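You operate a simulated robot arm through the tools that you are given. There is no shell and no other tool. Be economical: measure what you need, move in short steps, check, and stop when the job is done.

You are at the controls of a simulated two-armed robot. One attempt, no reset.

Task
Free the belt guard and carry it to the wide spot in both hands.
Fine: slacken the guard knob to its stop; stand the guard pin in the pin cup. The crusher stays isolated and locked.

Only the result counts: the job must be done as asked and must still hold three seconds after the hand-in. Knocking over, shifting, dropping, spilling or breaking anything else fails it.

Robot
Two 7-joint arms with two-finger parallel grippers on one trunk, on a base that drives. Base frame: it is fixed to the floor where the robot stands at the start and does not move with it; the origin is under the middle of the robot, x ahead of it, y to its left, z up. Readings come in mm, degrees, newtons and seconds.
The left shoulder is at the start at [50, 165, 1230], the right one opposite. With the tool pointing down near the work surface each hand reaches from about 100 to 680 mm from the robot's upright axis, wherever it stands, measured 20 degrees to its own side. Places, roughly: crusher lock [1500, -400, 1200]; guard knob [500, 100, 900]; pin cup [600, 500, 900]; wide spot [600, -400, 800]. Payload 3.91 kg a hand.
The tool frame of a hand sits at the grasp point between the pads (the TCP): z along the fingers, y along the line on which they close. The tips reach 30 mm beyond it. The gripper opens to 110 mm. The fingers are 20 mm wide and 10 mm thick; the gripper's body (48 by 112 mm) begins 55 mm behind the TCP.
Orientation is told as [roll, pitch, yaw] about the base's x, y, z axes, in that order, counted from this pose: with the fingers straight down and closing along the base's y, the tool's x points along the base's -x, its y along +y and its z along -z.

Tools
- The arms move only by the tool jog_arm. It takes "left_deltas", "right_deltas" or both (then of equal length, played together; a hand with none holds still); each is a list of rows, each an object (a shift or turn left out is 0, a gripper value left out holds the last) with "translation": the shift along the tool's x, y, z in mm, a list of three; "rot": the turn, a rotation vector about the tool's x, y, z in degrees, a list of three; "hand": the opening, from 0 (shut) to 1 (fully open). In form: [{"translation": [dx, dy, dz], "rot": [ax, ay, az], "hand": hand}, ...]. A call has 1 to 12 rows; each row shifts and turns the commanded pose from where the row before left it, along the tool's axes as they then stand. Each row takes 0.2 s and may step no farther than 50 mm and 8.6 degrees from the row before; otherwise, or with a gripper value out of range, the whole call is refused. Where a pose cannot be reached the arm comes as near as it can. A force on the tool above 40 N (or 10 N above the force at the start of the call, whichever is more), or a blocked arm, ends the call early, and 0.2 s more pass. The fingers move at their own pace (about 45 mm/s each) and stop on an object; they squeeze with about 33 N. The grip force told is the motor's: it shows also when the fingers shut on nothing. Time passes only in rows, and 0.2 s behind the last, so rows that do not move let the fingers close. The reply holds the time, the measured pose of the TCP, the force on the tool along the base axes, the opening and the grip force, in the units named above and with some noise, with the torque about the TCP (base axes, N m) and any sound that the robot's microphone picked up, and new pictures: "views" is both (left out), scene, wrist or none (wrist: the cameras of the hands that moved).
- Cameras (640 x 400 px; columns grow to the right, rows downward): "scene" is now at [111.4, 37.9, 1408]; the picture's right is [0.41, -0.91, 0.00], its down [-0.45, -0.21, -0.87] and it looks along [0.79, 0.36, -0.50] (base axes); focal length 214 px, centre (320, 200). "left" rides on the left gripper at [73, -17, -103] in its tool frame; the picture's right is [0.23, 0.97, 0.00], its down [-0.76, 0.18, -0.62] and it looks along [-0.61, 0.14, 0.78] (tool axes); focal length 222 px, centre (320, 200). "right" rides on the right gripper at [72, 17, -103] in its tool frame; the picture's right is [-0.23, 0.97, 0.00], its down [-0.76, -0.18, -0.62] and it looks along [-0.61, -0.14, 0.78] (tool axes); focal length 222 px, centre (320, 200). There is no depth. A picture from a camera that has moved, and an enlarged one, comes with that camera's place and axes in the base frame and with its lens.
- slide_trunk(by): slides the trunk up (or, below 0, down) by that many mm; the arms and the scene camera ride with it, the base frame stays. It gives what a move gives, with no picture.
- drive_base(legs): drives the robot by 1 to 6 legs, each [ahead, left, turn to the left] in mm, mm and degrees, along the robot's own axes; the way and the turn of a leg run together, so that a leg with both is an arc; at most 1500 mm and 180 degrees a leg. The arms and the cameras ride along, it lands a little off, and it stops where it bumps. It gives what a move gives, and a new picture of the scene camera.
- aim_head(pan, tilt): turns the head with the scene camera to pan (to the left, within 80 degrees either way) and tilt (down, from -29 to 69), counted from straight ahead of the robot. It gives what a move gives, and a new picture of the scene camera.
- enlarge(camera, box): a new picture of the part [left, top, right, bottom] of that camera's present view, enlarged. It takes no simulated time.
- hand_in(): hands the job in; it is judged then, once.

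Go step by step. Nothing tells you exact positions but the pictures and the camera data: compare them with the known pose of the tool, close in by small moves and look again before you grip or let go. The budget is 120 turns and 260 pictures, counting those below and the enlarged ones. Unless the task says otherwise, let go and move clear before handing in, and close with one line.

The tools are called after "Emit:" as a command line: name --argument value ..., lists and objects as JSON in quotes. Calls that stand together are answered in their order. jog_arm: Moves the arms, as the interface text tells. Its arguments: {"type":"object","properties":{"left_deltas":{"type":"array","items":{"type":"object","properties":{"translation":{"type":"array","items":{"type":"number"}},"rot":{"type":"array","items":{"type":"number"}},"hand":{"type":"number"}}}},"right_deltas":{"type":"array","items":{"type":"object","properties":{"translation":{"type":"array","items":{"type":"number"}},"rot":{"type":"array","items":{"type":"number"}},"hand":{"type":"number"}}}},"views":{"type":"string","enum":["both","scene","wrist","none"]}},"required":[]} The other tools are called the same way: slide_trunk (by) slides the trunk up or down; drive_base (legs) drives the base; aim_head (pan, tilt) turns the head that bears the scene camera; enlarge (camera, box) takes an enlarged picture of a part of a camera's view; hand_in () hands the job in.

At the start:

```text
time_s: 0.0
left_position: [288.7, 301.4, 1307.7]
left_tool_rot: [0.0, -0.2, 0.0]
left_ft_force: [-0.7, -1.0, 0.1]
left_torque: [0.0, -0.01, 0.01]
left_gripper_width: 110.2
left_finger_force: 0.0
right_position: [287.3, -2.7, 1261.9]
right_tool_rot: [0.0, 0.0, -0.1]
right_ft_force: [-0.4, 0.6, -0.1]
right_torque: [0.01, 0.0, -0.02]
right_gripper_width: 110.1
right_finger_force: 0.1
trunk travel left (down, up): [-450.0, 53.0]
robot x, y, heading: [3.0, 2.4, -0.1]
head pan, tilt: [24.3, 29.9]
```

scene: 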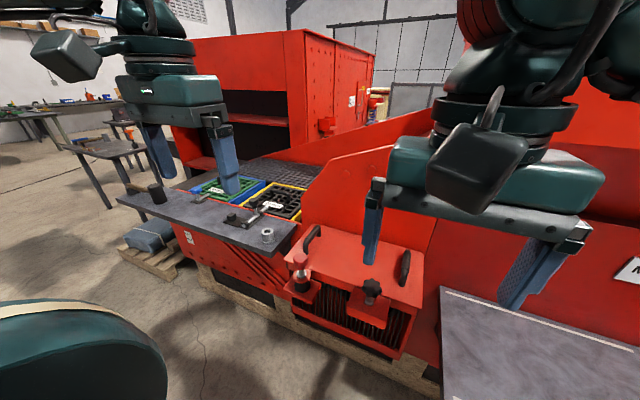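
right: 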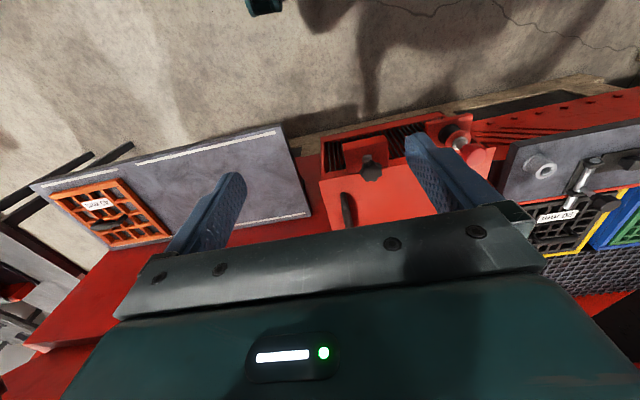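
left: 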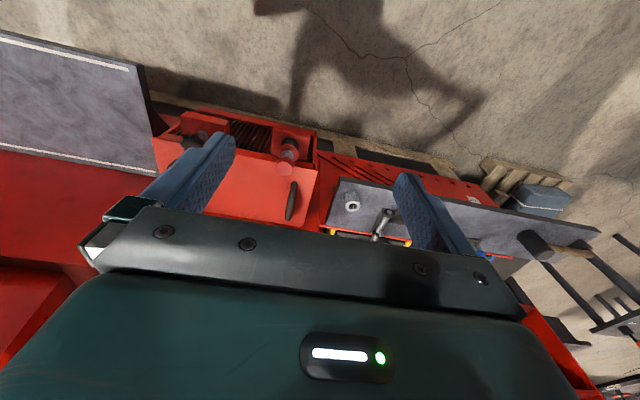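

I see a red belt guard with two handles, a black knob on its front, a red pin with knob at its left, a shelf with a cup, and the wide spot table to the right. I'll look closer first.

Emit:
enlarge --camera "scene" --box '[220, 180, 460, 380]'

Emit:
enlarge --camera "right" --box '[290, 90, 560, 250]'

Emit:
aim_head --pan -20 --tilt 20

```text
2.00 times, centred on (340, 280) of scene
camera zoom: at [111.4, 37.9, 1408.0], right [0.41, -0.91, 0.0], down [-0.45, -0.21, -0.87], along [0.79, 0.36, -0.5], focal length 429 px, centre (280, 40)
```

zoom: 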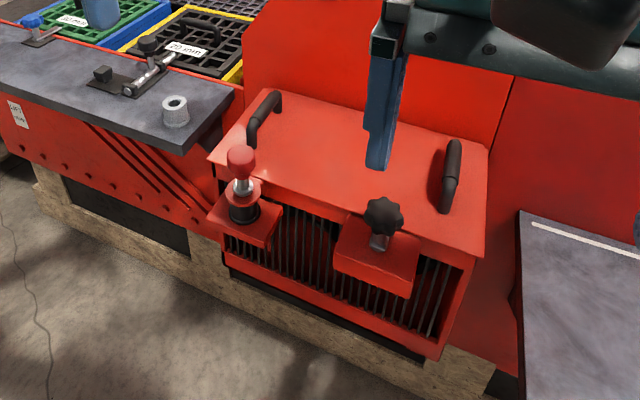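

```text
2.37 times, centred on (425, 170) of right
camera zoom: at [216.1, 13.8, 1366.0], right [0.23, 0.97, 0.0], down [0.76, -0.18, 0.62], along [0.61, -0.14, -0.78], focal length 526 px, centre (71, 271)
```

zoom: 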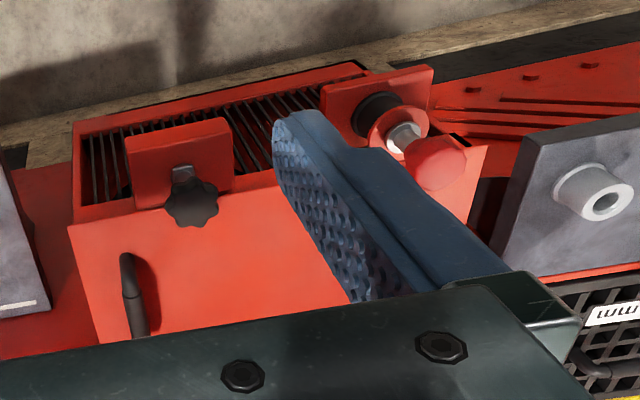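

```text
time_s: 1.1
left_position: [288.2, 301.1, 1306.5]
left_tool_rot: [0.1, -0.1, 0.0]
left_ft_force: [-0.5, 0.1, 0.2]
left_torque: [-0.01, -0.02, 0.02]
left_gripper_width: 109.9
left_finger_force: 0.0
right_position: [288.1, -2.9, 1263.6]
right_tool_rot: [0.0, 0.0, 0.1]
right_ft_force: [0.0, 0.3, 0.3]
right_torque: [0.0, 0.01, -0.03]
right_gripper_width: 110.0
right_finger_force: 0.1
trunk travel left (down, up): [-450.0, 53.0]
robot x, y, heading: [-3.1, -0.6, -0.0]
head pan, tilt: [-20.0, 20.0]
camera scene: at [116.4, -31.1, 1423.9], right [-0.34, -0.94, 0.0], down [-0.32, 0.12, -0.94], along [0.88, -0.32, -0.34], focal length 214 px, centre (320, 200)
```

scene: 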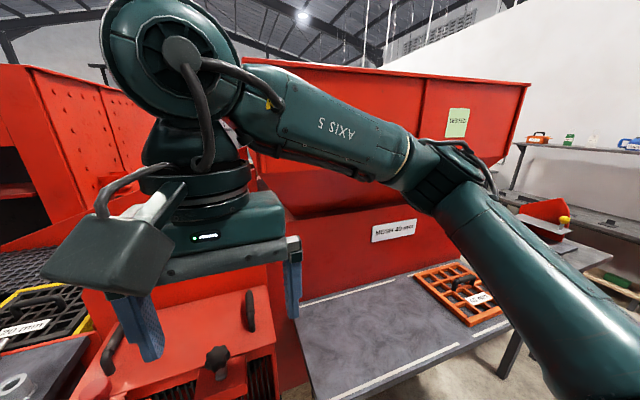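

The right arm blocks part of the view, so I'll aim the head down at the guard to see it more clearly.

Emit:
aim_head --pan 5 --tilt 48

Emit:
aim_head --pan 45 --tilt 40

```text
time_s: 2.0
left_position: [289.8, 302.3, 1306.2]
left_tool_rot: [0.1, -0.1, 0.0]
left_ft_force: [0.1, 1.1, 0.2]
left_torque: [-0.02, 0.01, 0.01]
left_gripper_width: 109.8
left_finger_force: 0.1
right_position: [287.8, -2.5, 1262.1]
right_tool_rot: [0.0, 0.1, 0.0]
right_ft_force: [0.1, 0.1, 0.8]
right_torque: [0.02, -0.02, 0.04]
right_gripper_width: 110.1
right_finger_force: 0.0
trunk travel left (down, up): [-450.0, 53.0]
robot x, y, heading: [-1.0, -0.4, -0.2]
head pan, tilt: [5.0, 48.0]
camera scene: at [107.4, 7.5, 1381.1], right [0.09, -1.0, 0.0], down [-0.74, -0.06, -0.67], along [0.67, 0.06, -0.74], focal length 214 px, centre (320, 200)
```

scene: 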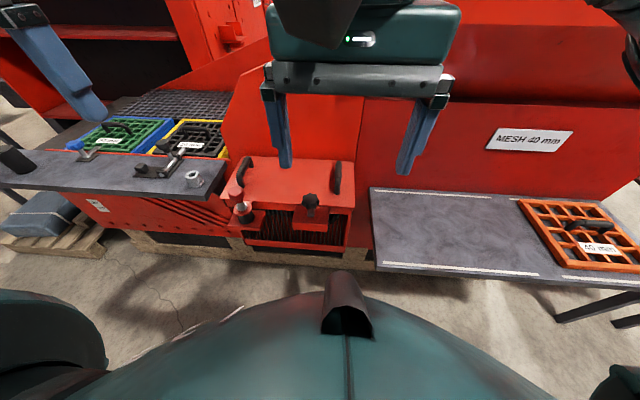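

```text
time_s: 3.1
left_position: [288.8, 300.5, 1306.9]
left_tool_rot: [0.0, -0.2, 0.1]
left_ft_force: [0.6, -0.2, -0.3]
left_torque: [0.03, -0.03, -0.02]
left_gripper_width: 109.8
left_finger_force: 0.0
right_position: [288.0, -1.6, 1263.3]
right_tool_rot: [0.0, 0.1, 0.0]
right_ft_force: [-0.1, 0.1, -0.8]
right_torque: [0.01, 0.02, 0.0]
right_gripper_width: 110.0
right_finger_force: 0.0
trunk travel left (down, up): [-450.0, 53.0]
robot x, y, heading: [-1.1, -1.2, 0.0]
head pan, tilt: [45.0, 40.0]
camera scene: at [89.1, 60.8, 1392.5], right [0.71, -0.71, 0.0], down [-0.46, -0.45, -0.77], along [0.54, 0.54, -0.64], focal length 214 px, centre (320, 200)
```

scene: 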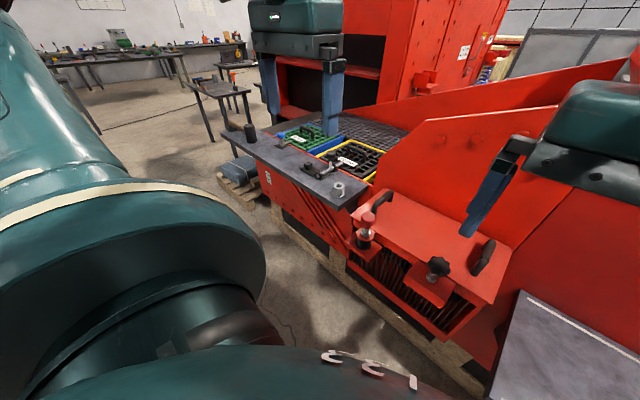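

Rough triangulation puts the knob near [470, 65, 968] and the pin head near [500, 277, 948]. I'll bring both hands above them to use the wrist cameras.

Emit:
jog_arm --right_deltas '[{"translation": [-30, 13, 30]}, {"translation": [-30, 13, 30]}, {"translation": [-30, 13, 30]}, {"translation": [-30, 13, 30]}, {"translation": [-30, 13, 30]}]' --left_deltas '[{"translation": [-30, -5, 35]}, {"translation": [-30, -5, 35]}, {"translation": [-30, -5, 35]}, {"translation": [-30, -5, 35]}, {"translation": [-30, -5, 35]}]'

```text
time_s: 4.3
left_position: [440.5, 276.3, 1130.3]
left_tool_rot: [0.0, -0.1, 0.1]
left_ft_force: [1.4, 0.3, -0.4]
left_torque: [-0.01, 0.0, 0.0]
left_gripper_width: 109.9
left_finger_force: 0.1
right_position: [439.8, 62.7, 1110.1]
right_tool_rot: [0.0, 0.1, 0.2]
right_ft_force: [0.1, 0.3, -0.4]
right_torque: [0.0, -0.01, -0.01]
right_gripper_width: 110.1
right_finger_force: 0.1
trunk travel left (down, up): [-450.0, 53.0]
robot x, y, heading: [-3.8, -3.2, 0.2]
head pan, tilt: [45.0, 40.0]
camera scene: at [90.8, 61.2, 1392.3], right [0.71, -0.71, 0.0], down [-0.46, -0.45, -0.77], along [0.54, 0.54, -0.64], focal length 214 px, centre (320, 200)
camera right: at [367.5, 79.0, 1214.5], right [0.23, 0.97, 0.0], down [0.76, -0.18, 0.62], along [0.61, -0.14, -0.78], focal length 222 px, centre (320, 200)
camera left: at [367.8, 260.6, 1233.8], right [-0.23, 0.97, 0.0], down [0.76, 0.18, 0.62], along [0.61, 0.14, -0.78], focal length 222 px, centre (320, 200)
```

scene: 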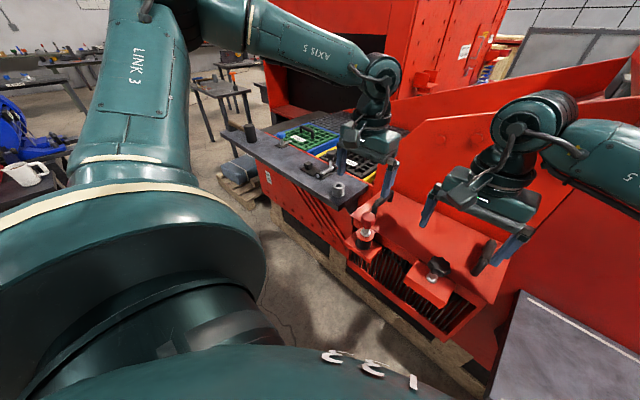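
right: 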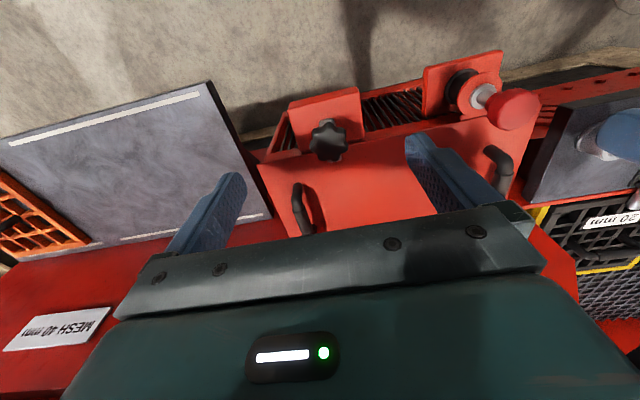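
left: 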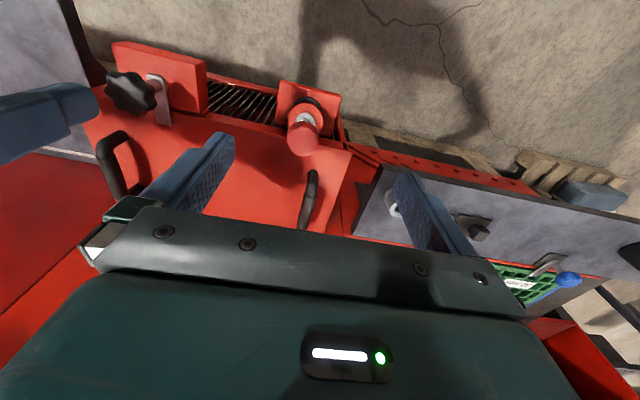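

The wrist cameras put the knob at about [478, 64, 961] and the pin head at about [486, 264, 968]. I'll zoom in on the details.

Emit:
enlarge --camera "left" --box '[80, 30, 380, 220]'

Emit:
enlarge --camera "right" --box '[240, 40, 560, 240]'

Emit:
enlarge --camera "scene" --box '[310, 160, 510, 350]'

```text
2.11 times, centred on (230, 125) of left
camera zoom: at [367.8, 260.6, 1233.8], right [-0.23, 0.97, 0.0], down [0.76, 0.18, 0.62], along [0.61, 0.14, -0.78], focal length 468 px, centre (510, 358)
```

zoom: 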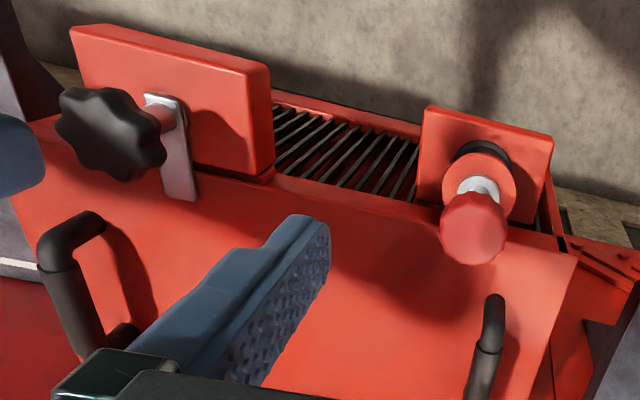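

```text
2.00 times, centred on (400, 140) of right
camera zoom: at [367.5, 79.0, 1214.5], right [0.23, 0.97, 0.0], down [0.76, -0.18, 0.62], along [0.61, -0.14, -0.78], focal length 444 px, centre (160, 320)
```

zoom: 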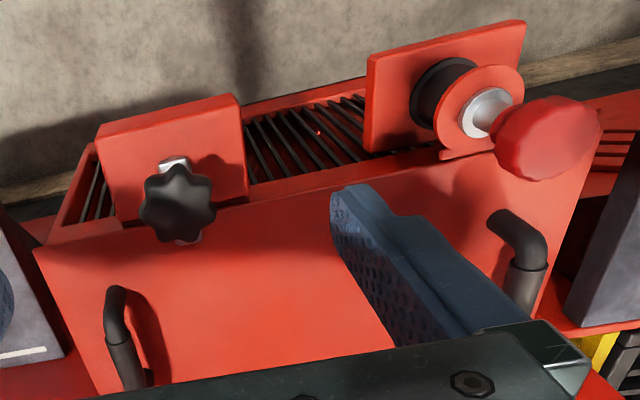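

```text
2.11 times, centred on (410, 255) of scene
camera zoom: at [90.8, 61.2, 1392.3], right [0.71, -0.71, 0.0], down [-0.46, -0.45, -0.77], along [0.54, 0.54, -0.64], focal length 452 px, centre (130, 84)
```

zoom: 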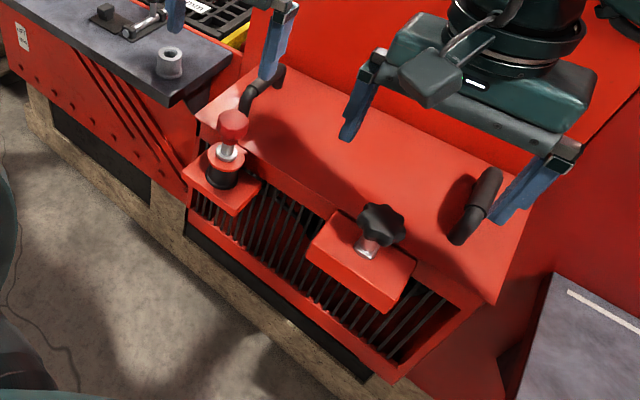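

The knob has a vertical axis on a block whose top is at about z 915. I'll bring the right hand over it, pre-turned clockwise, so I can turn it counter-clockwise. The left hand stays as a second eye.

Emit:
jog_arm --right_deltas '[{"translation": [-38, 1, 20]}, {"translation": [0, 0, 40]}, {"translation": [0, 0, 20]}, {"rot": [0, 0, 8.5]}, {"rot": [0, 0, 8.5]}, {"rot": [0, 0, 8.5]}, {"rot": [0, 0, 8.5]}, {"rot": [0, 0, 8.5]}, {"rot": [0, 0, 8.5]}]'

Emit:
enlarge --camera "left" --box '[0, 0, 320, 200]'

```text
time_s: 6.3
left_position: [439.5, 275.6, 1130.3]
left_tool_rot: [0.0, -0.2, 0.1]
left_ft_force: [0.0, 0.6, -1.0]
left_torque: [0.01, 0.0, -0.01]
left_gripper_width: 109.8
left_finger_force: 0.1
right_position: [476.6, 63.7, 1034.0]
right_tool_rot: [0.0, 0.0, -51.1]
right_ft_force: [-0.8, 0.3, 0.2]
right_torque: [0.02, -0.03, -0.03]
right_gripper_width: 110.1
right_finger_force: 0.0
trunk travel left (down, up): [-450.0, 53.0]
robot x, y, heading: [-0.0, -3.8, -0.3]
head pan, tilt: [45.0, 40.0]
camera scene: at [89.0, 60.8, 1392.5], right [0.71, -0.71, 0.0], down [-0.45, -0.45, -0.77], along [0.54, 0.54, -0.64], focal length 214 px, centre (320, 200)
camera right: at [444.6, 129.9, 1136.3], right [0.9, 0.43, 0.0], down [0.34, -0.7, 0.62], along [0.27, -0.56, -0.78], focal length 222 px, centre (320, 200)
```

scene: 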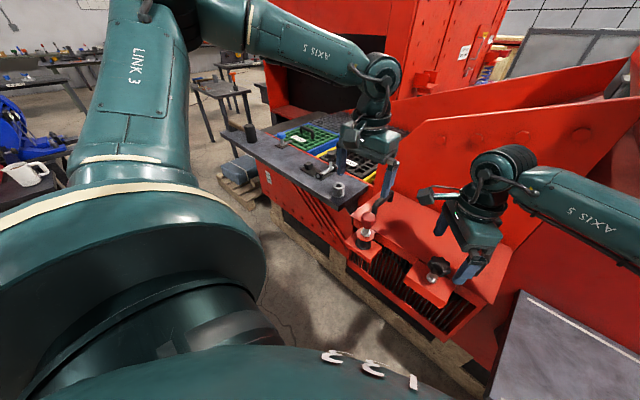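
right: 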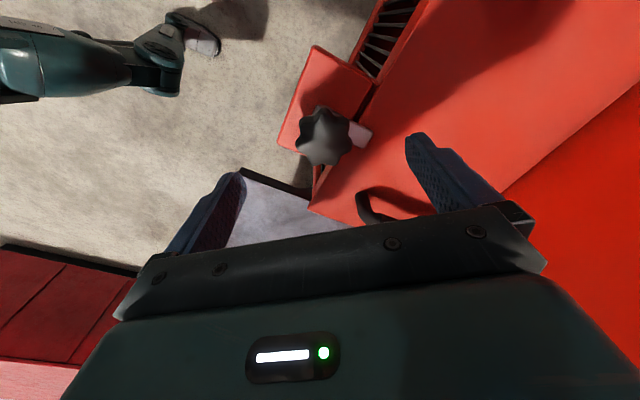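

```text
2.00 times, centred on (160, 100) of left
camera zoom: at [365.8, 260.3, 1234.9], right [-0.23, 0.97, 0.0], down [0.76, 0.18, 0.62], along [0.61, 0.14, -0.78], focal length 444 px, centre (640, 400)
```

zoom: 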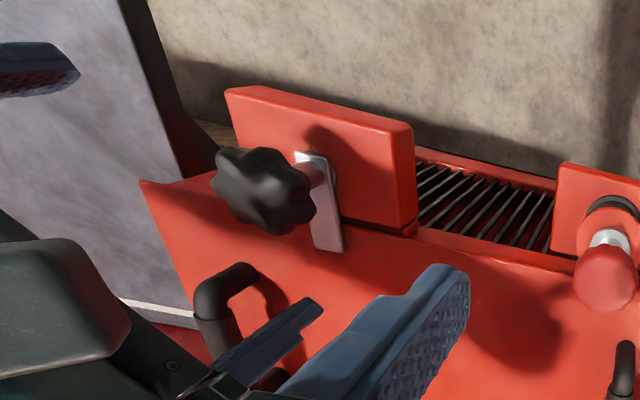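

The knob is centred under the right gripper. I'll descend to z 962 and close on it.

Emit:
jog_arm --right_deltas '[{"translation": [0, 2, 36]}, {"translation": [0, 0, 36]}, {"hand": 0.0}, {"hand": 0.0}, {"hand": 0.0}, {"hand": 0.0}, {"hand": 0.0}]'

Emit:
enlarge --camera "left" --box '[0, 0, 320, 200]'

```text
time_s: 7.9
left_position: [439.7, 276.3, 1130.9]
left_tool_rot: [0.0, -0.2, 0.2]
left_ft_force: [0.2, -0.3, 0.0]
left_torque: [-0.01, 0.01, -0.03]
left_gripper_width: 110.0
left_finger_force: 0.0
right_position: [478.4, 65.7, 960.8]
right_tool_rot: [0.1, 0.0, -51.0]
right_ft_force: [8.3, 6.1, -1.6]
right_torque: [-0.11, 0.17, 0.03]
right_gripper_width: 45.4
right_finger_force: 43.8
trunk travel left (down, up): [-450.0, 53.0]
robot x, y, heading: [-2.9, -1.7, 0.0]
head pan, tilt: [45.0, 40.0]
camera scene: at [90.1, 61.7, 1392.4], right [0.71, -0.71, 0.0], down [-0.46, -0.46, -0.77], along [0.54, 0.54, -0.64], focal length 214 px, centre (320, 200)
camera right: at [446.4, 132.1, 1063.9], right [0.9, 0.44, 0.0], down [0.34, -0.7, 0.62], along [0.27, -0.56, -0.78], focal length 222 px, centre (320, 200)
```

scene: 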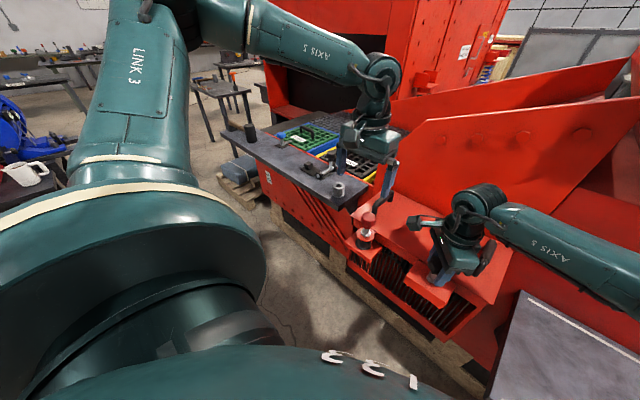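
right: 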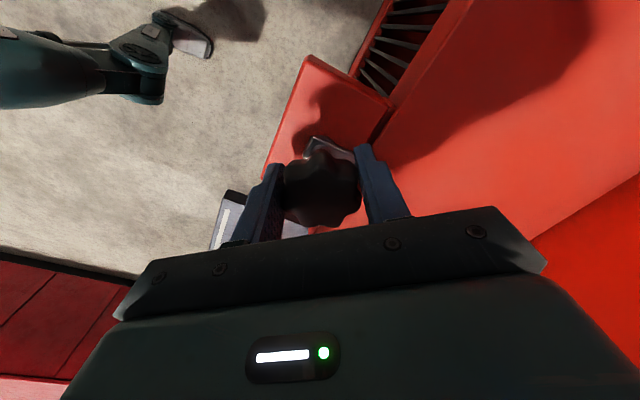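

```text
2.00 times, centred on (160, 100) of left
camera zoom: at [366.8, 261.1, 1234.4], right [-0.23, 0.97, 0.0], down [0.76, 0.18, 0.62], along [0.61, 0.14, -0.78], focal length 444 px, centre (640, 400)
```

zoom: 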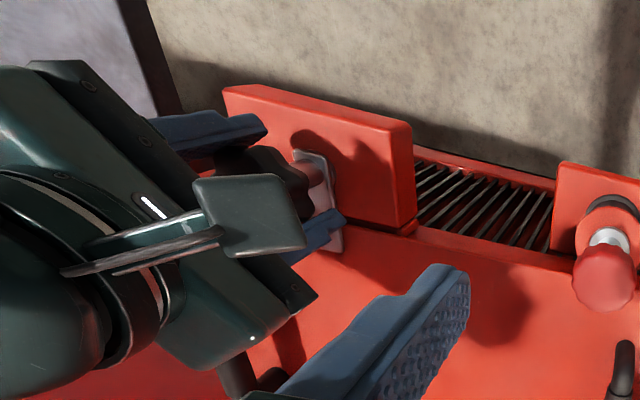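

Gripped at a 45 mm width. I'll turn counter-clockwise in small steps and watch the torque.

Emit:
jog_arm --right_deltas '[{"rot": [0, 0, -8]}, {"rot": [0, 0, -8]}, {"rot": [0, 0, -8]}, {"rot": [0, 0, -8]}]'

Emit:
enlarge --camera "left" --box '[0, 0, 320, 200]'

```text
time_s: 8.9
left_position: [440.1, 275.6, 1130.4]
left_tool_rot: [0.1, -0.1, 0.2]
left_ft_force: [1.1, -0.4, -0.6]
left_torque: [-0.03, 0.01, 0.01]
left_gripper_width: 109.9
left_finger_force: 0.0
right_position: [477.9, 66.1, 961.3]
right_tool_rot: [0.0, 0.0, -19.0]
right_ft_force: [4.7, 2.6, 2.2]
right_torque: [0.22, -0.03, -0.04]
right_gripper_width: 45.4
right_finger_force: 45.2
trunk travel left (down, up): [-450.0, 53.0]
robot x, y, heading: [-0.3, -3.0, -0.1]
head pan, tilt: [45.0, 40.0]
camera scene: at [89.4, 61.0, 1392.5], right [0.71, -0.71, 0.0], down [-0.45, -0.45, -0.77], along [0.54, 0.54, -0.64], focal length 214 px, centre (320, 200)
camera right: at [415.3, 103.8, 1063.9], right [0.53, 0.85, 0.0], down [0.66, -0.41, 0.62], along [0.53, -0.33, -0.78], focal length 222 px, centre (320, 200)
```

scene: 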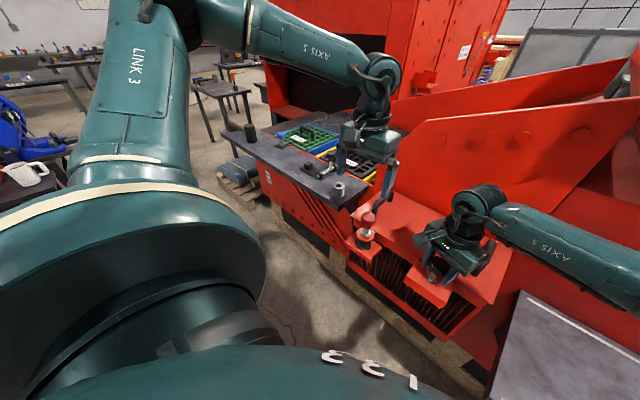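
right: 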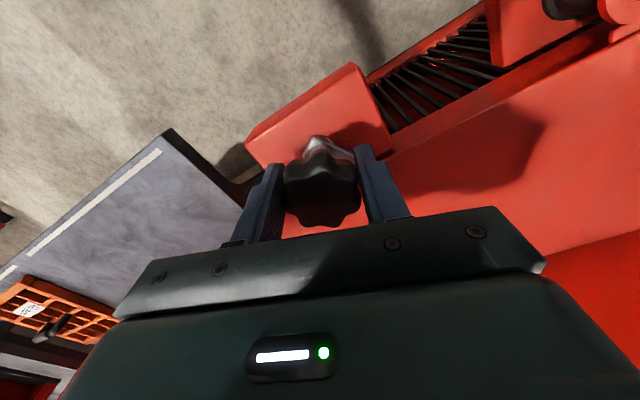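

```text
2.00 times, centred on (160, 100) of left
camera zoom: at [366.2, 260.5, 1234.8], right [-0.23, 0.97, 0.0], down [0.76, 0.18, 0.62], along [0.61, 0.14, -0.78], focal length 444 px, centre (640, 400)
```

zoom: 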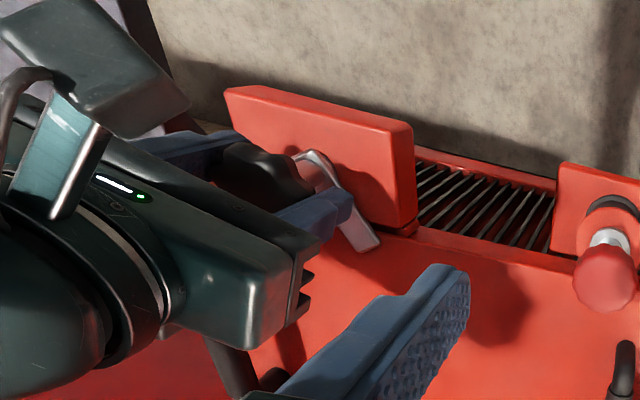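

The clamp dog swings with the knob, and it turns freely. I'll continue.

Emit:
jog_arm --right_deltas '[{"rot": [0, 0, -8]}, {"rot": [0, 0, -8]}, {"rot": [0, 0, -8]}, {"rot": [0, 0, -8]}, {"rot": [0, 0, -8]}]' --views "wrist"

Emit:
enlarge --camera "left" --box '[0, 0, 320, 200]'

```text
time_s: 10.1
left_position: [438.4, 275.7, 1132.3]
left_tool_rot: [0.0, -0.1, 0.1]
left_ft_force: [-0.8, -0.1, 0.0]
left_torque: [0.01, 0.02, -0.01]
left_gripper_width: 110.0
left_finger_force: 0.1
right_position: [478.3, 62.9, 960.7]
right_tool_rot: [0.1, 0.1, 21.1]
right_ft_force: [2.8, -6.5, 2.9]
right_torque: [0.58, -0.02, -0.02]
right_gripper_width: 45.5
right_finger_force: 45.0
trunk travel left (down, up): [-450.0, 53.0]
robot x, y, heading: [3.2, -1.4, 0.1]
head pan, tilt: [45.0, 40.0]
camera right: at [404.7, 52.8, 1063.9], right [-0.14, 0.99, 0.0], down [0.77, 0.11, 0.62], along [0.62, 0.09, -0.78], focal length 222 px, centre (320, 200)
```

right: 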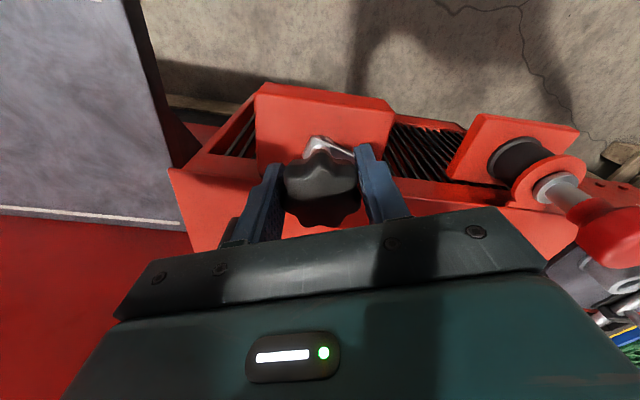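

```text
2.00 times, centred on (160, 100) of left
camera zoom: at [365.8, 259.4, 1235.2], right [-0.23, 0.97, 0.0], down [0.76, 0.18, 0.62], along [0.61, 0.14, -0.78], focal length 444 px, centre (640, 400)
```

zoom: 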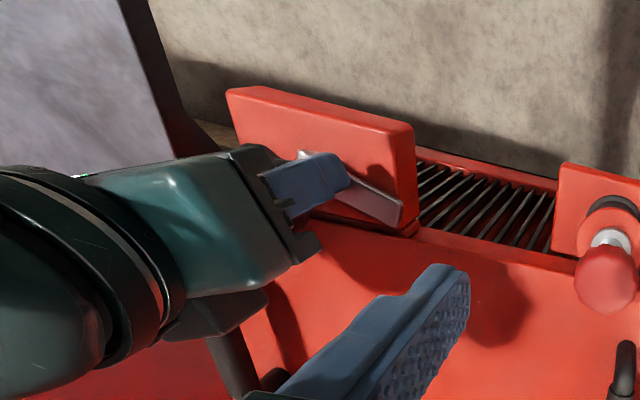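

No stop so far after 72°. I'll keep turning.

Emit:
jog_arm --right_deltas '[{"rot": [0, 0, -8]}, {"rot": [0, 0, -8]}, {"rot": [0, 0, -8]}, {"rot": [0, 0, -8]}, {"rot": [0, 0, -8]}]' --views "wrist"

Emit:
enlarge --camera "left" --box '[0, 0, 320, 200]'

```text
time_s: 11.3
left_position: [438.8, 275.6, 1131.2]
left_tool_rot: [0.1, -0.1, 0.1]
left_ft_force: [0.1, 0.8, -0.1]
left_torque: [0.03, 0.0, 0.0]
left_gripper_width: 110.1
left_finger_force: 0.1
right_position: [477.3, 62.3, 960.6]
right_tool_rot: [0.0, 0.0, 60.9]
right_ft_force: [5.1, -12.9, 3.3]
right_torque: [-0.05, 0.48, -0.54]
right_gripper_width: 45.0
right_finger_force: 45.0
trunk travel left (down, up): [-450.0, 53.0]
robot x, y, heading: [6.7, -0.5, -0.1]
head pan, tilt: [45.0, 40.0]
camera right: at [429.4, 7.1, 1063.8], right [-0.74, 0.67, 0.0], down [0.52, 0.58, 0.62], along [0.42, 0.46, -0.78], focal length 222 px, centre (320, 200)
```

right: 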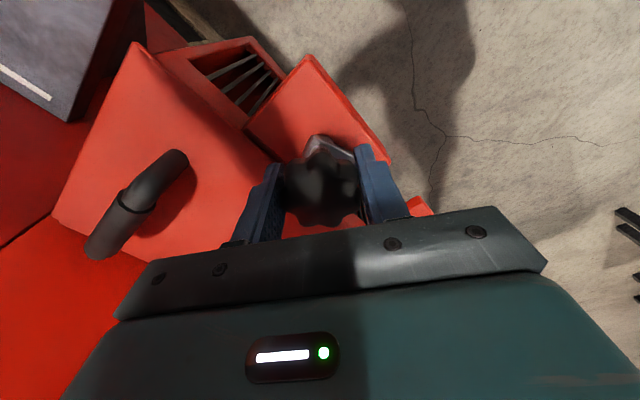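

```text
2.00 times, centred on (160, 100) of left
camera zoom: at [366.3, 258.8, 1235.2], right [-0.23, 0.97, 0.0], down [0.76, 0.18, 0.62], along [0.61, 0.14, -0.78], focal length 444 px, centre (640, 400)
```

zoom: 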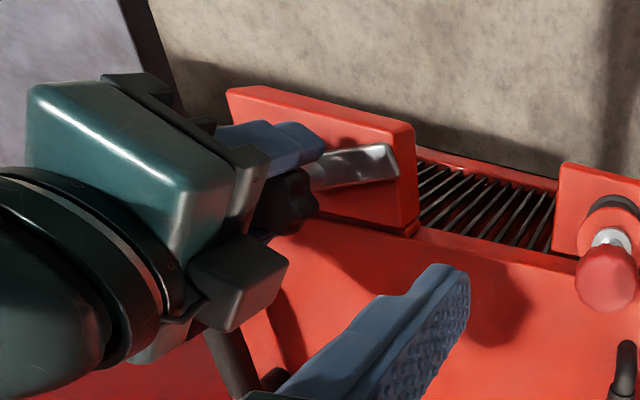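

The torque about z has risen to 0.54 N m, which may be the stop. I'll nudge a little more to confirm.

Emit:
jog_arm --right_deltas '[{"rot": [0, 0, -5]}, {"rot": [0, 0, -5]}]' --views "wrist"

Emit:
enlarge --camera "left" --box '[0, 0, 320, 200]'

```text
time_s: 11.9
left_position: [438.9, 274.9, 1132.5]
left_tool_rot: [0.1, -0.1, 0.1]
left_ft_force: [-0.6, -0.8, 0.2]
left_torque: [-0.01, -0.03, 0.0]
left_gripper_width: 109.9
left_finger_force: 0.1
right_position: [478.3, 63.4, 959.9]
right_tool_rot: [-0.1, 0.0, 60.8]
right_ft_force: [7.9, -16.0, 3.5]
right_torque: [-0.17, 0.54, -0.48]
right_gripper_width: 45.2
right_finger_force: 45.1
right hand out of reach, approached as far as the arm can: row 1, 2
trunk travel left (down, up): [-450.0, 53.0]
robot x, y, heading: [-1.0, 3.4, 0.1]
head pan, tilt: [45.0, 40.0]
camera right: at [429.4, 7.1, 1063.8], right [-0.74, 0.67, 0.0], down [0.52, 0.58, 0.62], along [0.42, 0.46, -0.78], focal length 222 px, centre (320, 200)
```

right: 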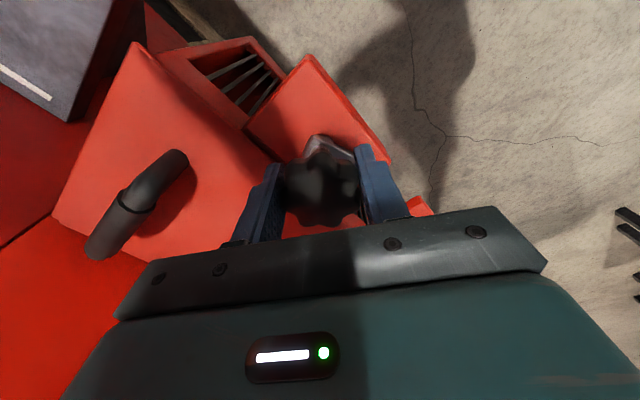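

```text
2.00 times, centred on (160, 100) of left
camera zoom: at [366.5, 258.6, 1235.2], right [-0.23, 0.97, 0.0], down [0.76, 0.18, 0.62], along [0.61, 0.14, -0.78], focal length 444 px, centre (640, 400)
```

zoom: 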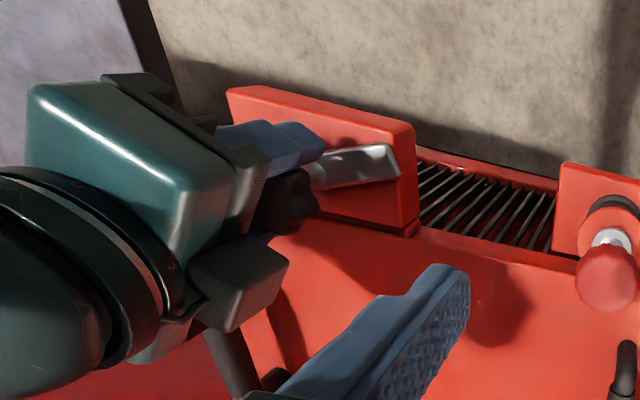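

That's the wrist limit, so I'll regrip: open, lift, turn back, and look.

Emit:
jog_arm --right_deltas '[{"hand": 1}, {"hand": 1}, {"hand": 1}, {"hand": 1}, {"translation": [0, 0, -45]}, {"rot": [0, 0, 8.5]}, {"rot": [0, 0, 8.5]}, {"rot": [0, 0, 8.5]}, {"rot": [0, 0, 8.5]}, {"rot": [0, 0, 8.5]}, {"rot": [0, 0, 8.5]}]' --views "none"

Emit:
jog_arm --right_deltas '[{"rot": [0, 0, 8.5]}, {"rot": [0, 0, 8.5]}, {"rot": [0, 0, 8.5]}, {"rot": [0, 0, 8.5]}, {"rot": [0, 0, 8.5]}]' --views "wrist"

Emit:
enlarge --camera "left" --box '[0, 0, 320, 200]'

```text
time_s: 14.3
left_position: [438.2, 275.7, 1131.2]
left_tool_rot: [0.0, -0.1, 0.1]
left_ft_force: [-0.4, -0.1, -0.4]
left_torque: [-0.01, 0.0, 0.01]
left_gripper_width: 110.2
left_finger_force: 0.1
right_position: [478.0, 63.1, 1005.4]
right_tool_rot: [0.0, 0.0, 9.8]
right_ft_force: [-0.1, -0.1, -0.4]
right_torque: [-0.01, 0.0, 0.01]
right_gripper_width: 109.9
right_finger_force: 0.0
trunk travel left (down, up): [-450.0, 53.0]
robot x, y, heading: [-1.2, -2.1, 0.2]
head pan, tilt: [45.0, 40.0]
```

```text
time_s: 15.5
left_position: [439.8, 274.9, 1131.8]
left_tool_rot: [0.0, -0.2, 0.1]
left_ft_force: [0.6, 0.6, -0.5]
left_torque: [-0.01, -0.02, 0.0]
left_gripper_width: 110.0
left_finger_force: 0.0
right_position: [478.9, 65.1, 1006.6]
right_tool_rot: [0.0, -0.1, -32.6]
right_ft_force: [0.6, -0.3, -0.9]
right_torque: [0.01, -0.01, 0.0]
right_gripper_width: 110.2
right_finger_force: 0.0
trunk travel left (down, up): [-450.0, 53.0]
robot x, y, heading: [3.2, 0.9, -0.1]
head pan, tilt: [45.0, 40.0]
camera right: at [426.4, 117.2, 1109.2], right [0.72, 0.7, 0.0], down [0.55, -0.56, 0.62], along [0.43, -0.45, -0.78], focal length 222 px, centre (320, 200)
```

right: 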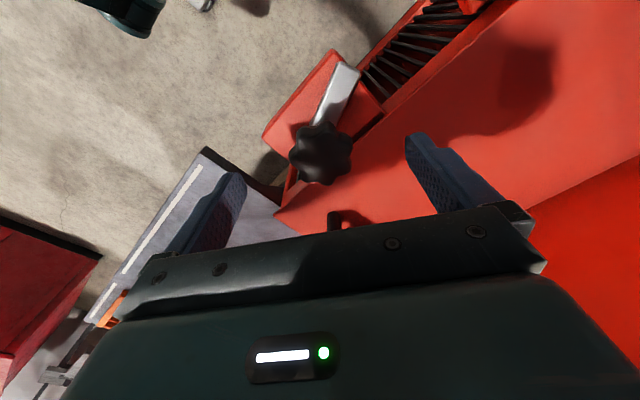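

```text
2.00 times, centred on (160, 100) of left
camera zoom: at [365.8, 260.3, 1234.9], right [-0.23, 0.97, 0.0], down [0.76, 0.18, 0.62], along [0.61, 0.14, -0.78], focal length 444 px, centre (640, 400)
```

zoom: 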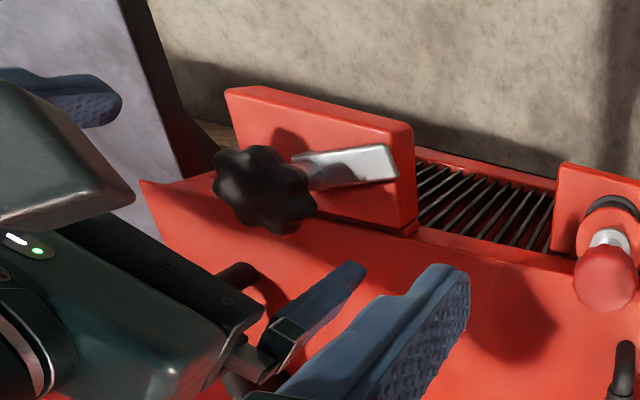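

The dog has swung clear by about 110°. I'll regrip and continue until it stops or slips.

Emit:
jog_arm --right_deltas '[{"translation": [0, 0, 45]}, {"hand": 0.0}, {"hand": 0.0}, {"hand": 0.0}, {"hand": 0.0}, {"hand": 0.0}, {"hand": 0}]' --views "none"

Emit:
jog_arm --right_deltas '[{"rot": [0, 0, -6]}, {"rot": [0, 0, -6]}, {"rot": [0, 0, -6]}]' --views "wrist"

Emit:
enlarge --camera "left" --box '[0, 0, 320, 200]'

```text
time_s: 17.1
left_position: [438.8, 277.9, 1130.8]
left_tool_rot: [-0.1, -0.1, 0.1]
left_ft_force: [0.1, -0.9, -0.6]
left_torque: [0.0, 0.02, 0.0]
left_gripper_width: 109.9
left_finger_force: 0.0
right_position: [478.8, 66.0, 960.5]
right_tool_rot: [0.1, 0.0, -32.6]
right_ft_force: [7.2, 9.2, -1.8]
right_torque: [0.09, -0.13, -0.18]
right_gripper_width: 43.3
right_finger_force: 44.6
trunk travel left (down, up): [-450.0, 53.0]
robot x, y, heading: [1.5, -0.2, 0.1]
head pan, tilt: [45.0, 40.0]
```

```text
time_s: 17.9
left_position: [438.8, 275.6, 1131.9]
left_tool_rot: [0.0, -0.2, 0.1]
left_ft_force: [-0.4, -0.5, -0.4]
left_torque: [0.02, 0.0, -0.02]
left_gripper_width: 109.9
left_finger_force: 0.0
right_position: [479.2, 64.7, 961.0]
right_tool_rot: [0.1, 0.0, -14.4]
right_ft_force: [3.8, 4.8, 1.0]
right_torque: [0.35, -0.29, -0.79]
right_gripper_width: 45.3
right_finger_force: 44.6
trunk travel left (down, up): [-450.0, 53.0]
robot x, y, heading: [-2.7, -4.9, 0.2]
head pan, tilt: [45.0, 40.0]
camera right: at [412.2, 98.7, 1063.6], right [0.46, 0.89, 0.0], down [0.69, -0.36, 0.62], along [0.55, -0.29, -0.78], focal length 222 px, centre (320, 200)
```

right: 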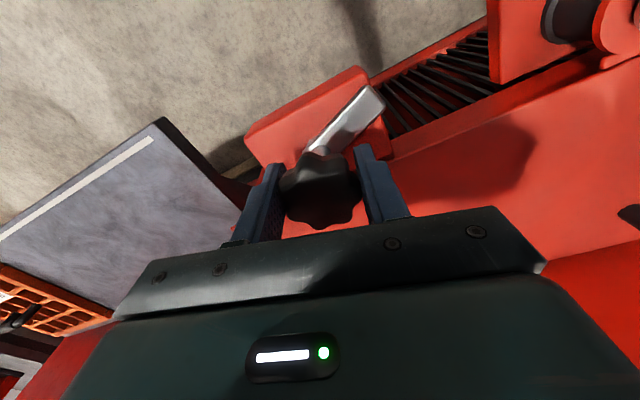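

```text
2.00 times, centred on (160, 100) of left
camera zoom: at [366.2, 260.7, 1234.7], right [-0.23, 0.97, 0.0], down [0.76, 0.18, 0.62], along [0.61, 0.14, -0.78], focal length 444 px, centre (640, 400)
```

zoom: 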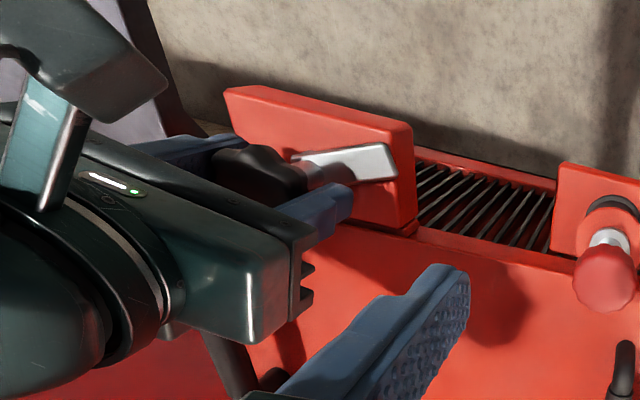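

The dog didn't move while the fingers turned 18° and the torque reached 0.79 N m, so this looks like the stop. I'll push a bit more to be sure.

Emit:
jog_arm --right_deltas '[{"rot": [0, 0, -6]}, {"rot": [0, 0, -6]}]' --views "none"

Emit:
enlarge --camera "left" --box '[0, 0, 320, 200]'

```text
time_s: 18.5
left_position: [440.2, 275.4, 1130.7]
left_tool_rot: [0.1, -0.2, 0.0]
left_ft_force: [0.6, 0.0, 0.2]
left_torque: [-0.01, 0.04, 0.0]
left_gripper_width: 109.6
left_finger_force: 0.1
right_position: [477.7, 65.4, 960.0]
right_tool_rot: [-0.1, 0.1, -2.3]
right_ft_force: [-0.2, 0.5, -1.2]
right_torque: [0.19, -0.01, -0.12]
right_gripper_width: 44.1
right_finger_force: 45.5
trunk travel left (down, up): [-450.0, 53.0]
robot x, y, heading: [0.3, -1.0, -0.2]
head pan, tilt: [45.0, 40.0]
```

```text
2.00 times, centred on (160, 100) of left
camera zoom: at [365.9, 260.3, 1234.9], right [-0.23, 0.97, 0.0], down [0.76, 0.18, 0.62], along [0.61, 0.14, -0.78], focal length 444 px, centre (640, 400)
```

zoom: 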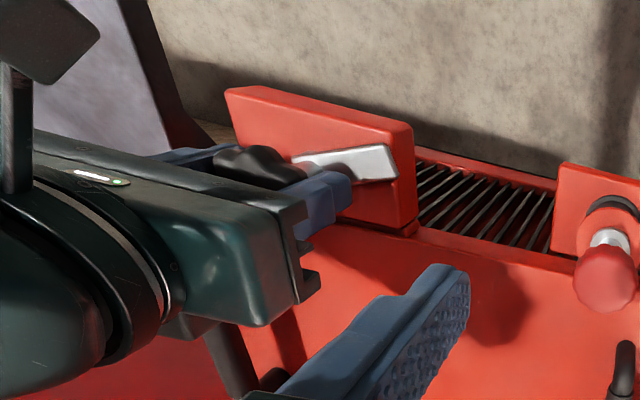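

The knob is at its stop. I'll release it, lift the right hand clear, and move the left hand above the pin head.

Emit:
jog_arm --right_deltas '[{"hand": 1}, {"hand": 1}, {"hand": 1}, {"hand": 1}, {"translation": [0, 0, -45]}, {"translation": [0, -20, -45]}, {"translation": [0, -45, -20]}]' --left_deltas '[{"translation": [-23, -6, 20]}, {"translation": [-24, -6, 20]}, {"translation": [0, 0, 20]}, {"translation": [0, 0, 20]}, {}, {}, {}]'

Emit:
enlarge --camera "scene" --box '[300, 150, 460, 310]'

```text
time_s: 20.1
left_position: [485.2, 263.4, 1051.8]
left_tool_rot: [0.0, -0.1, 0.1]
left_ft_force: [-0.4, -0.7, 0.2]
left_torque: [0.03, 0.04, 0.03]
left_gripper_width: 110.2
left_finger_force: 0.2
right_position: [473.9, -1.0, 1070.8]
right_tool_rot: [0.0, 0.0, -2.6]
right_ft_force: [-1.4, -0.2, -0.2]
right_torque: [0.02, 0.0, 0.03]
right_gripper_width: 109.9
right_finger_force: 0.0
trunk travel left (down, up): [-450.0, 53.0]
robot x, y, heading: [1.2, 1.0, -0.2]
head pan, tilt: [45.0, 40.0]
camera scene: at [88.8, 59.5, 1392.6], right [0.71, -0.71, 0.0], down [-0.45, -0.45, -0.77], along [0.54, 0.54, -0.64], focal length 214 px, centre (320, 200)
camera right: at [403.4, 18.1, 1174.3], right [0.27, 0.96, 0.0], down [0.75, -0.21, 0.62], along [0.6, -0.17, -0.78], focal length 222 px, centre (320, 200)
camera left: at [412.6, 248.0, 1155.6], right [-0.23, 0.97, 0.0], down [0.76, 0.18, 0.62], along [0.61, 0.14, -0.78], focal length 222 px, centre (320, 200)
```

scene: 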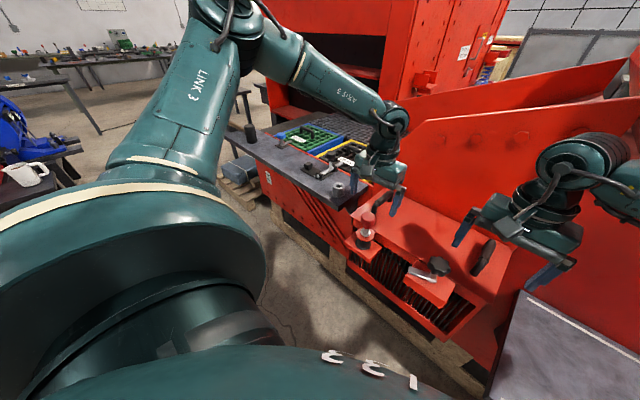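
right: 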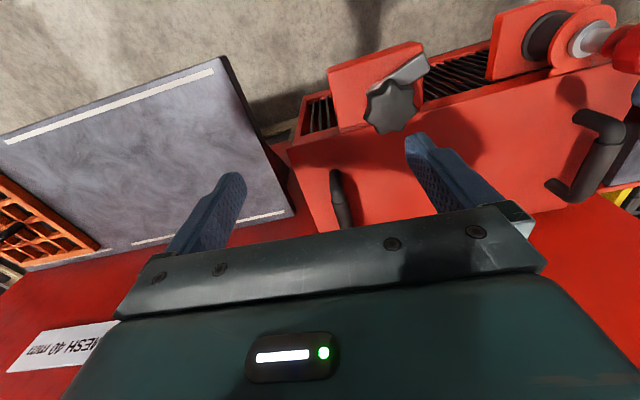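
left: 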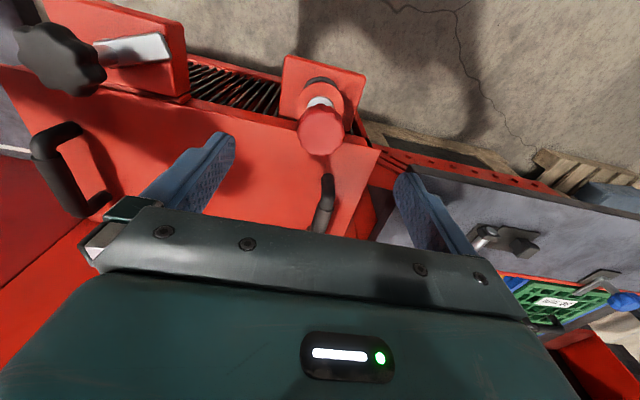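

```text
2.50 times, centred on (380, 230) of scene
camera zoom: at [88.8, 59.5, 1392.6], right [0.71, -0.71, 0.0], down [-0.45, -0.45, -0.77], along [0.54, 0.54, -0.64], focal length 536 px, centre (170, 125)
```

zoom: 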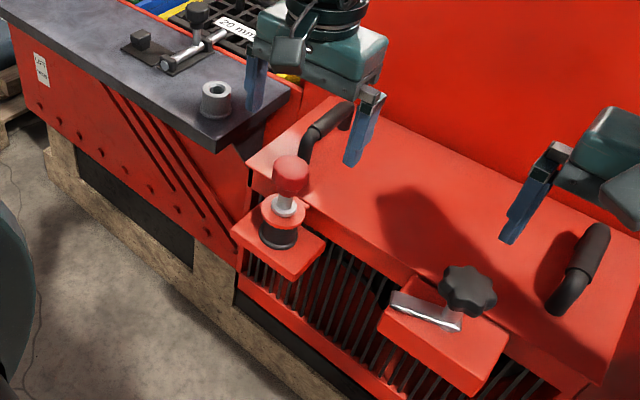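

The pin head is confirmed at [485.5, 264, 966], under the left hand. I'll descend and grip it.

Emit:
jog_arm --left_deltas '[{"translation": [0, 1, 45]}, {"translation": [0, 0, 43]}, {"hand": 0}, {"hand": 0}, {"hand": 0}, {"hand": 0}, {"hand": 0}, {"hand": 0}]'

Emit:
enlarge --camera "scene" --box '[300, 150, 460, 310]'

```text
time_s: 21.9
left_position: [485.2, 264.8, 963.7]
left_tool_rot: [0.0, -0.2, 0.2]
left_ft_force: [-0.4, 0.1, -0.3]
left_torque: [-0.03, 0.03, -0.02]
left_gripper_width: 37.7
left_finger_force: 32.8
right_position: [474.9, -0.3, 1070.1]
right_tool_rot: [-0.1, 0.0, -2.5]
right_ft_force: [-0.6, -0.1, -0.3]
right_torque: [-0.04, 0.02, 0.01]
right_gripper_width: 110.1
right_finger_force: 0.0
trunk travel left (down, up): [-450.0, 53.0]
robot x, y, heading: [-1.6, 0.1, -0.0]
head pan, tilt: [45.0, 40.0]
camera scene: at [89.1, 60.8, 1392.5], right [0.71, -0.71, 0.0], down [-0.45, -0.45, -0.77], along [0.54, 0.54, -0.64], focal length 214 px, centre (320, 200)
camera left: at [412.0, 249.4, 1067.4], right [-0.23, 0.97, 0.0], down [0.76, 0.18, 0.62], along [0.61, 0.14, -0.78], focal length 222 px, centre (320, 200)
```

scene: 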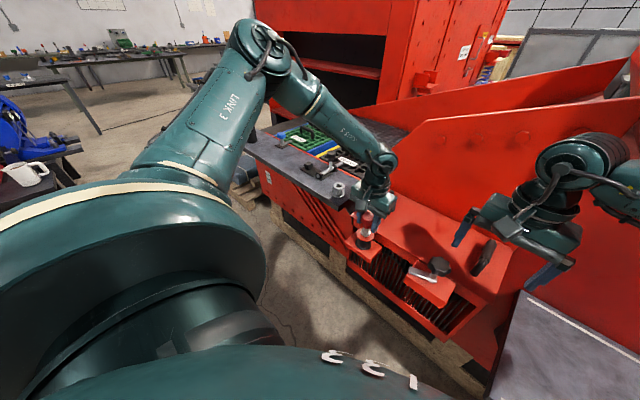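
left: 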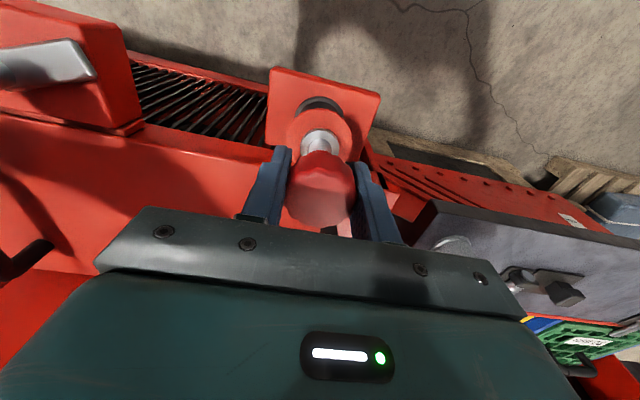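

```text
2.50 times, centred on (380, 230) of scene
camera zoom: at [89.1, 60.8, 1392.5], right [0.71, -0.71, 0.0], down [-0.45, -0.45, -0.77], along [0.54, 0.54, -0.64], focal length 536 px, centre (170, 125)
```

zoom: 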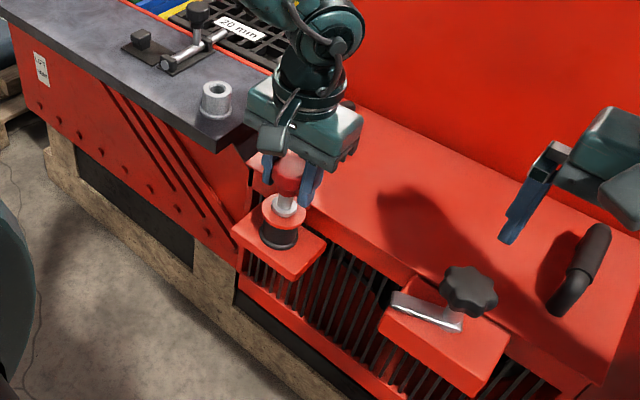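

Gripped at 37.7 mm. I'll lift gently and watch the force.

Emit:
jog_arm --left_deltas '[{"translation": [0, 0, -4]}, {"translation": [0, 0, -4]}, {"translation": [0, 0, -4]}, {"translation": [0, 0, -4]}, {"translation": [0, 0, -4]}]' --views "wrist"

Emit:
enlarge --camera "scene" --box '[320, 170, 420, 270]'

```text
time_s: 23.1
left_position: [484.2, 265.1, 983.7]
left_tool_rot: [0.0, -0.2, 0.2]
left_ft_force: [0.6, -0.3, -0.2]
left_torque: [0.02, 0.04, 0.0]
left_gripper_width: 37.6
left_finger_force: 33.4
right_position: [474.8, 0.1, 1070.2]
right_tool_rot: [0.0, 0.0, -2.4]
right_ft_force: [-0.4, 0.0, 0.2]
right_torque: [0.0, -0.03, 0.02]
right_gripper_width: 110.0
right_finger_force: 0.1
trunk travel left (down, up): [-450.0, 53.0]
robot x, y, heading: [0.6, 1.6, -0.0]
head pan, tilt: [45.0, 40.0]
camera left: at [412.9, 249.8, 1087.3], right [-0.23, 0.97, 0.0], down [0.76, 0.18, 0.62], along [0.61, 0.14, -0.78], focal length 222 px, centre (320, 200)
```

left: 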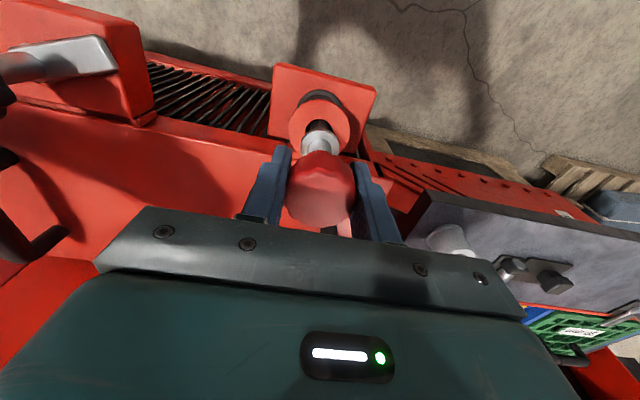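

```text
4.00 times, centred on (370, 220) of scene
camera zoom: at [89.1, 60.9, 1392.5], right [0.71, -0.71, 0.0], down [-0.45, -0.45, -0.77], along [0.54, 0.54, -0.64], focal length 858 px, centre (120, 120)
```

zoom: 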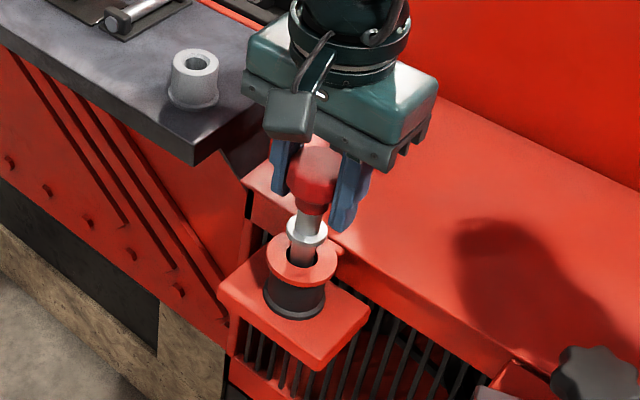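

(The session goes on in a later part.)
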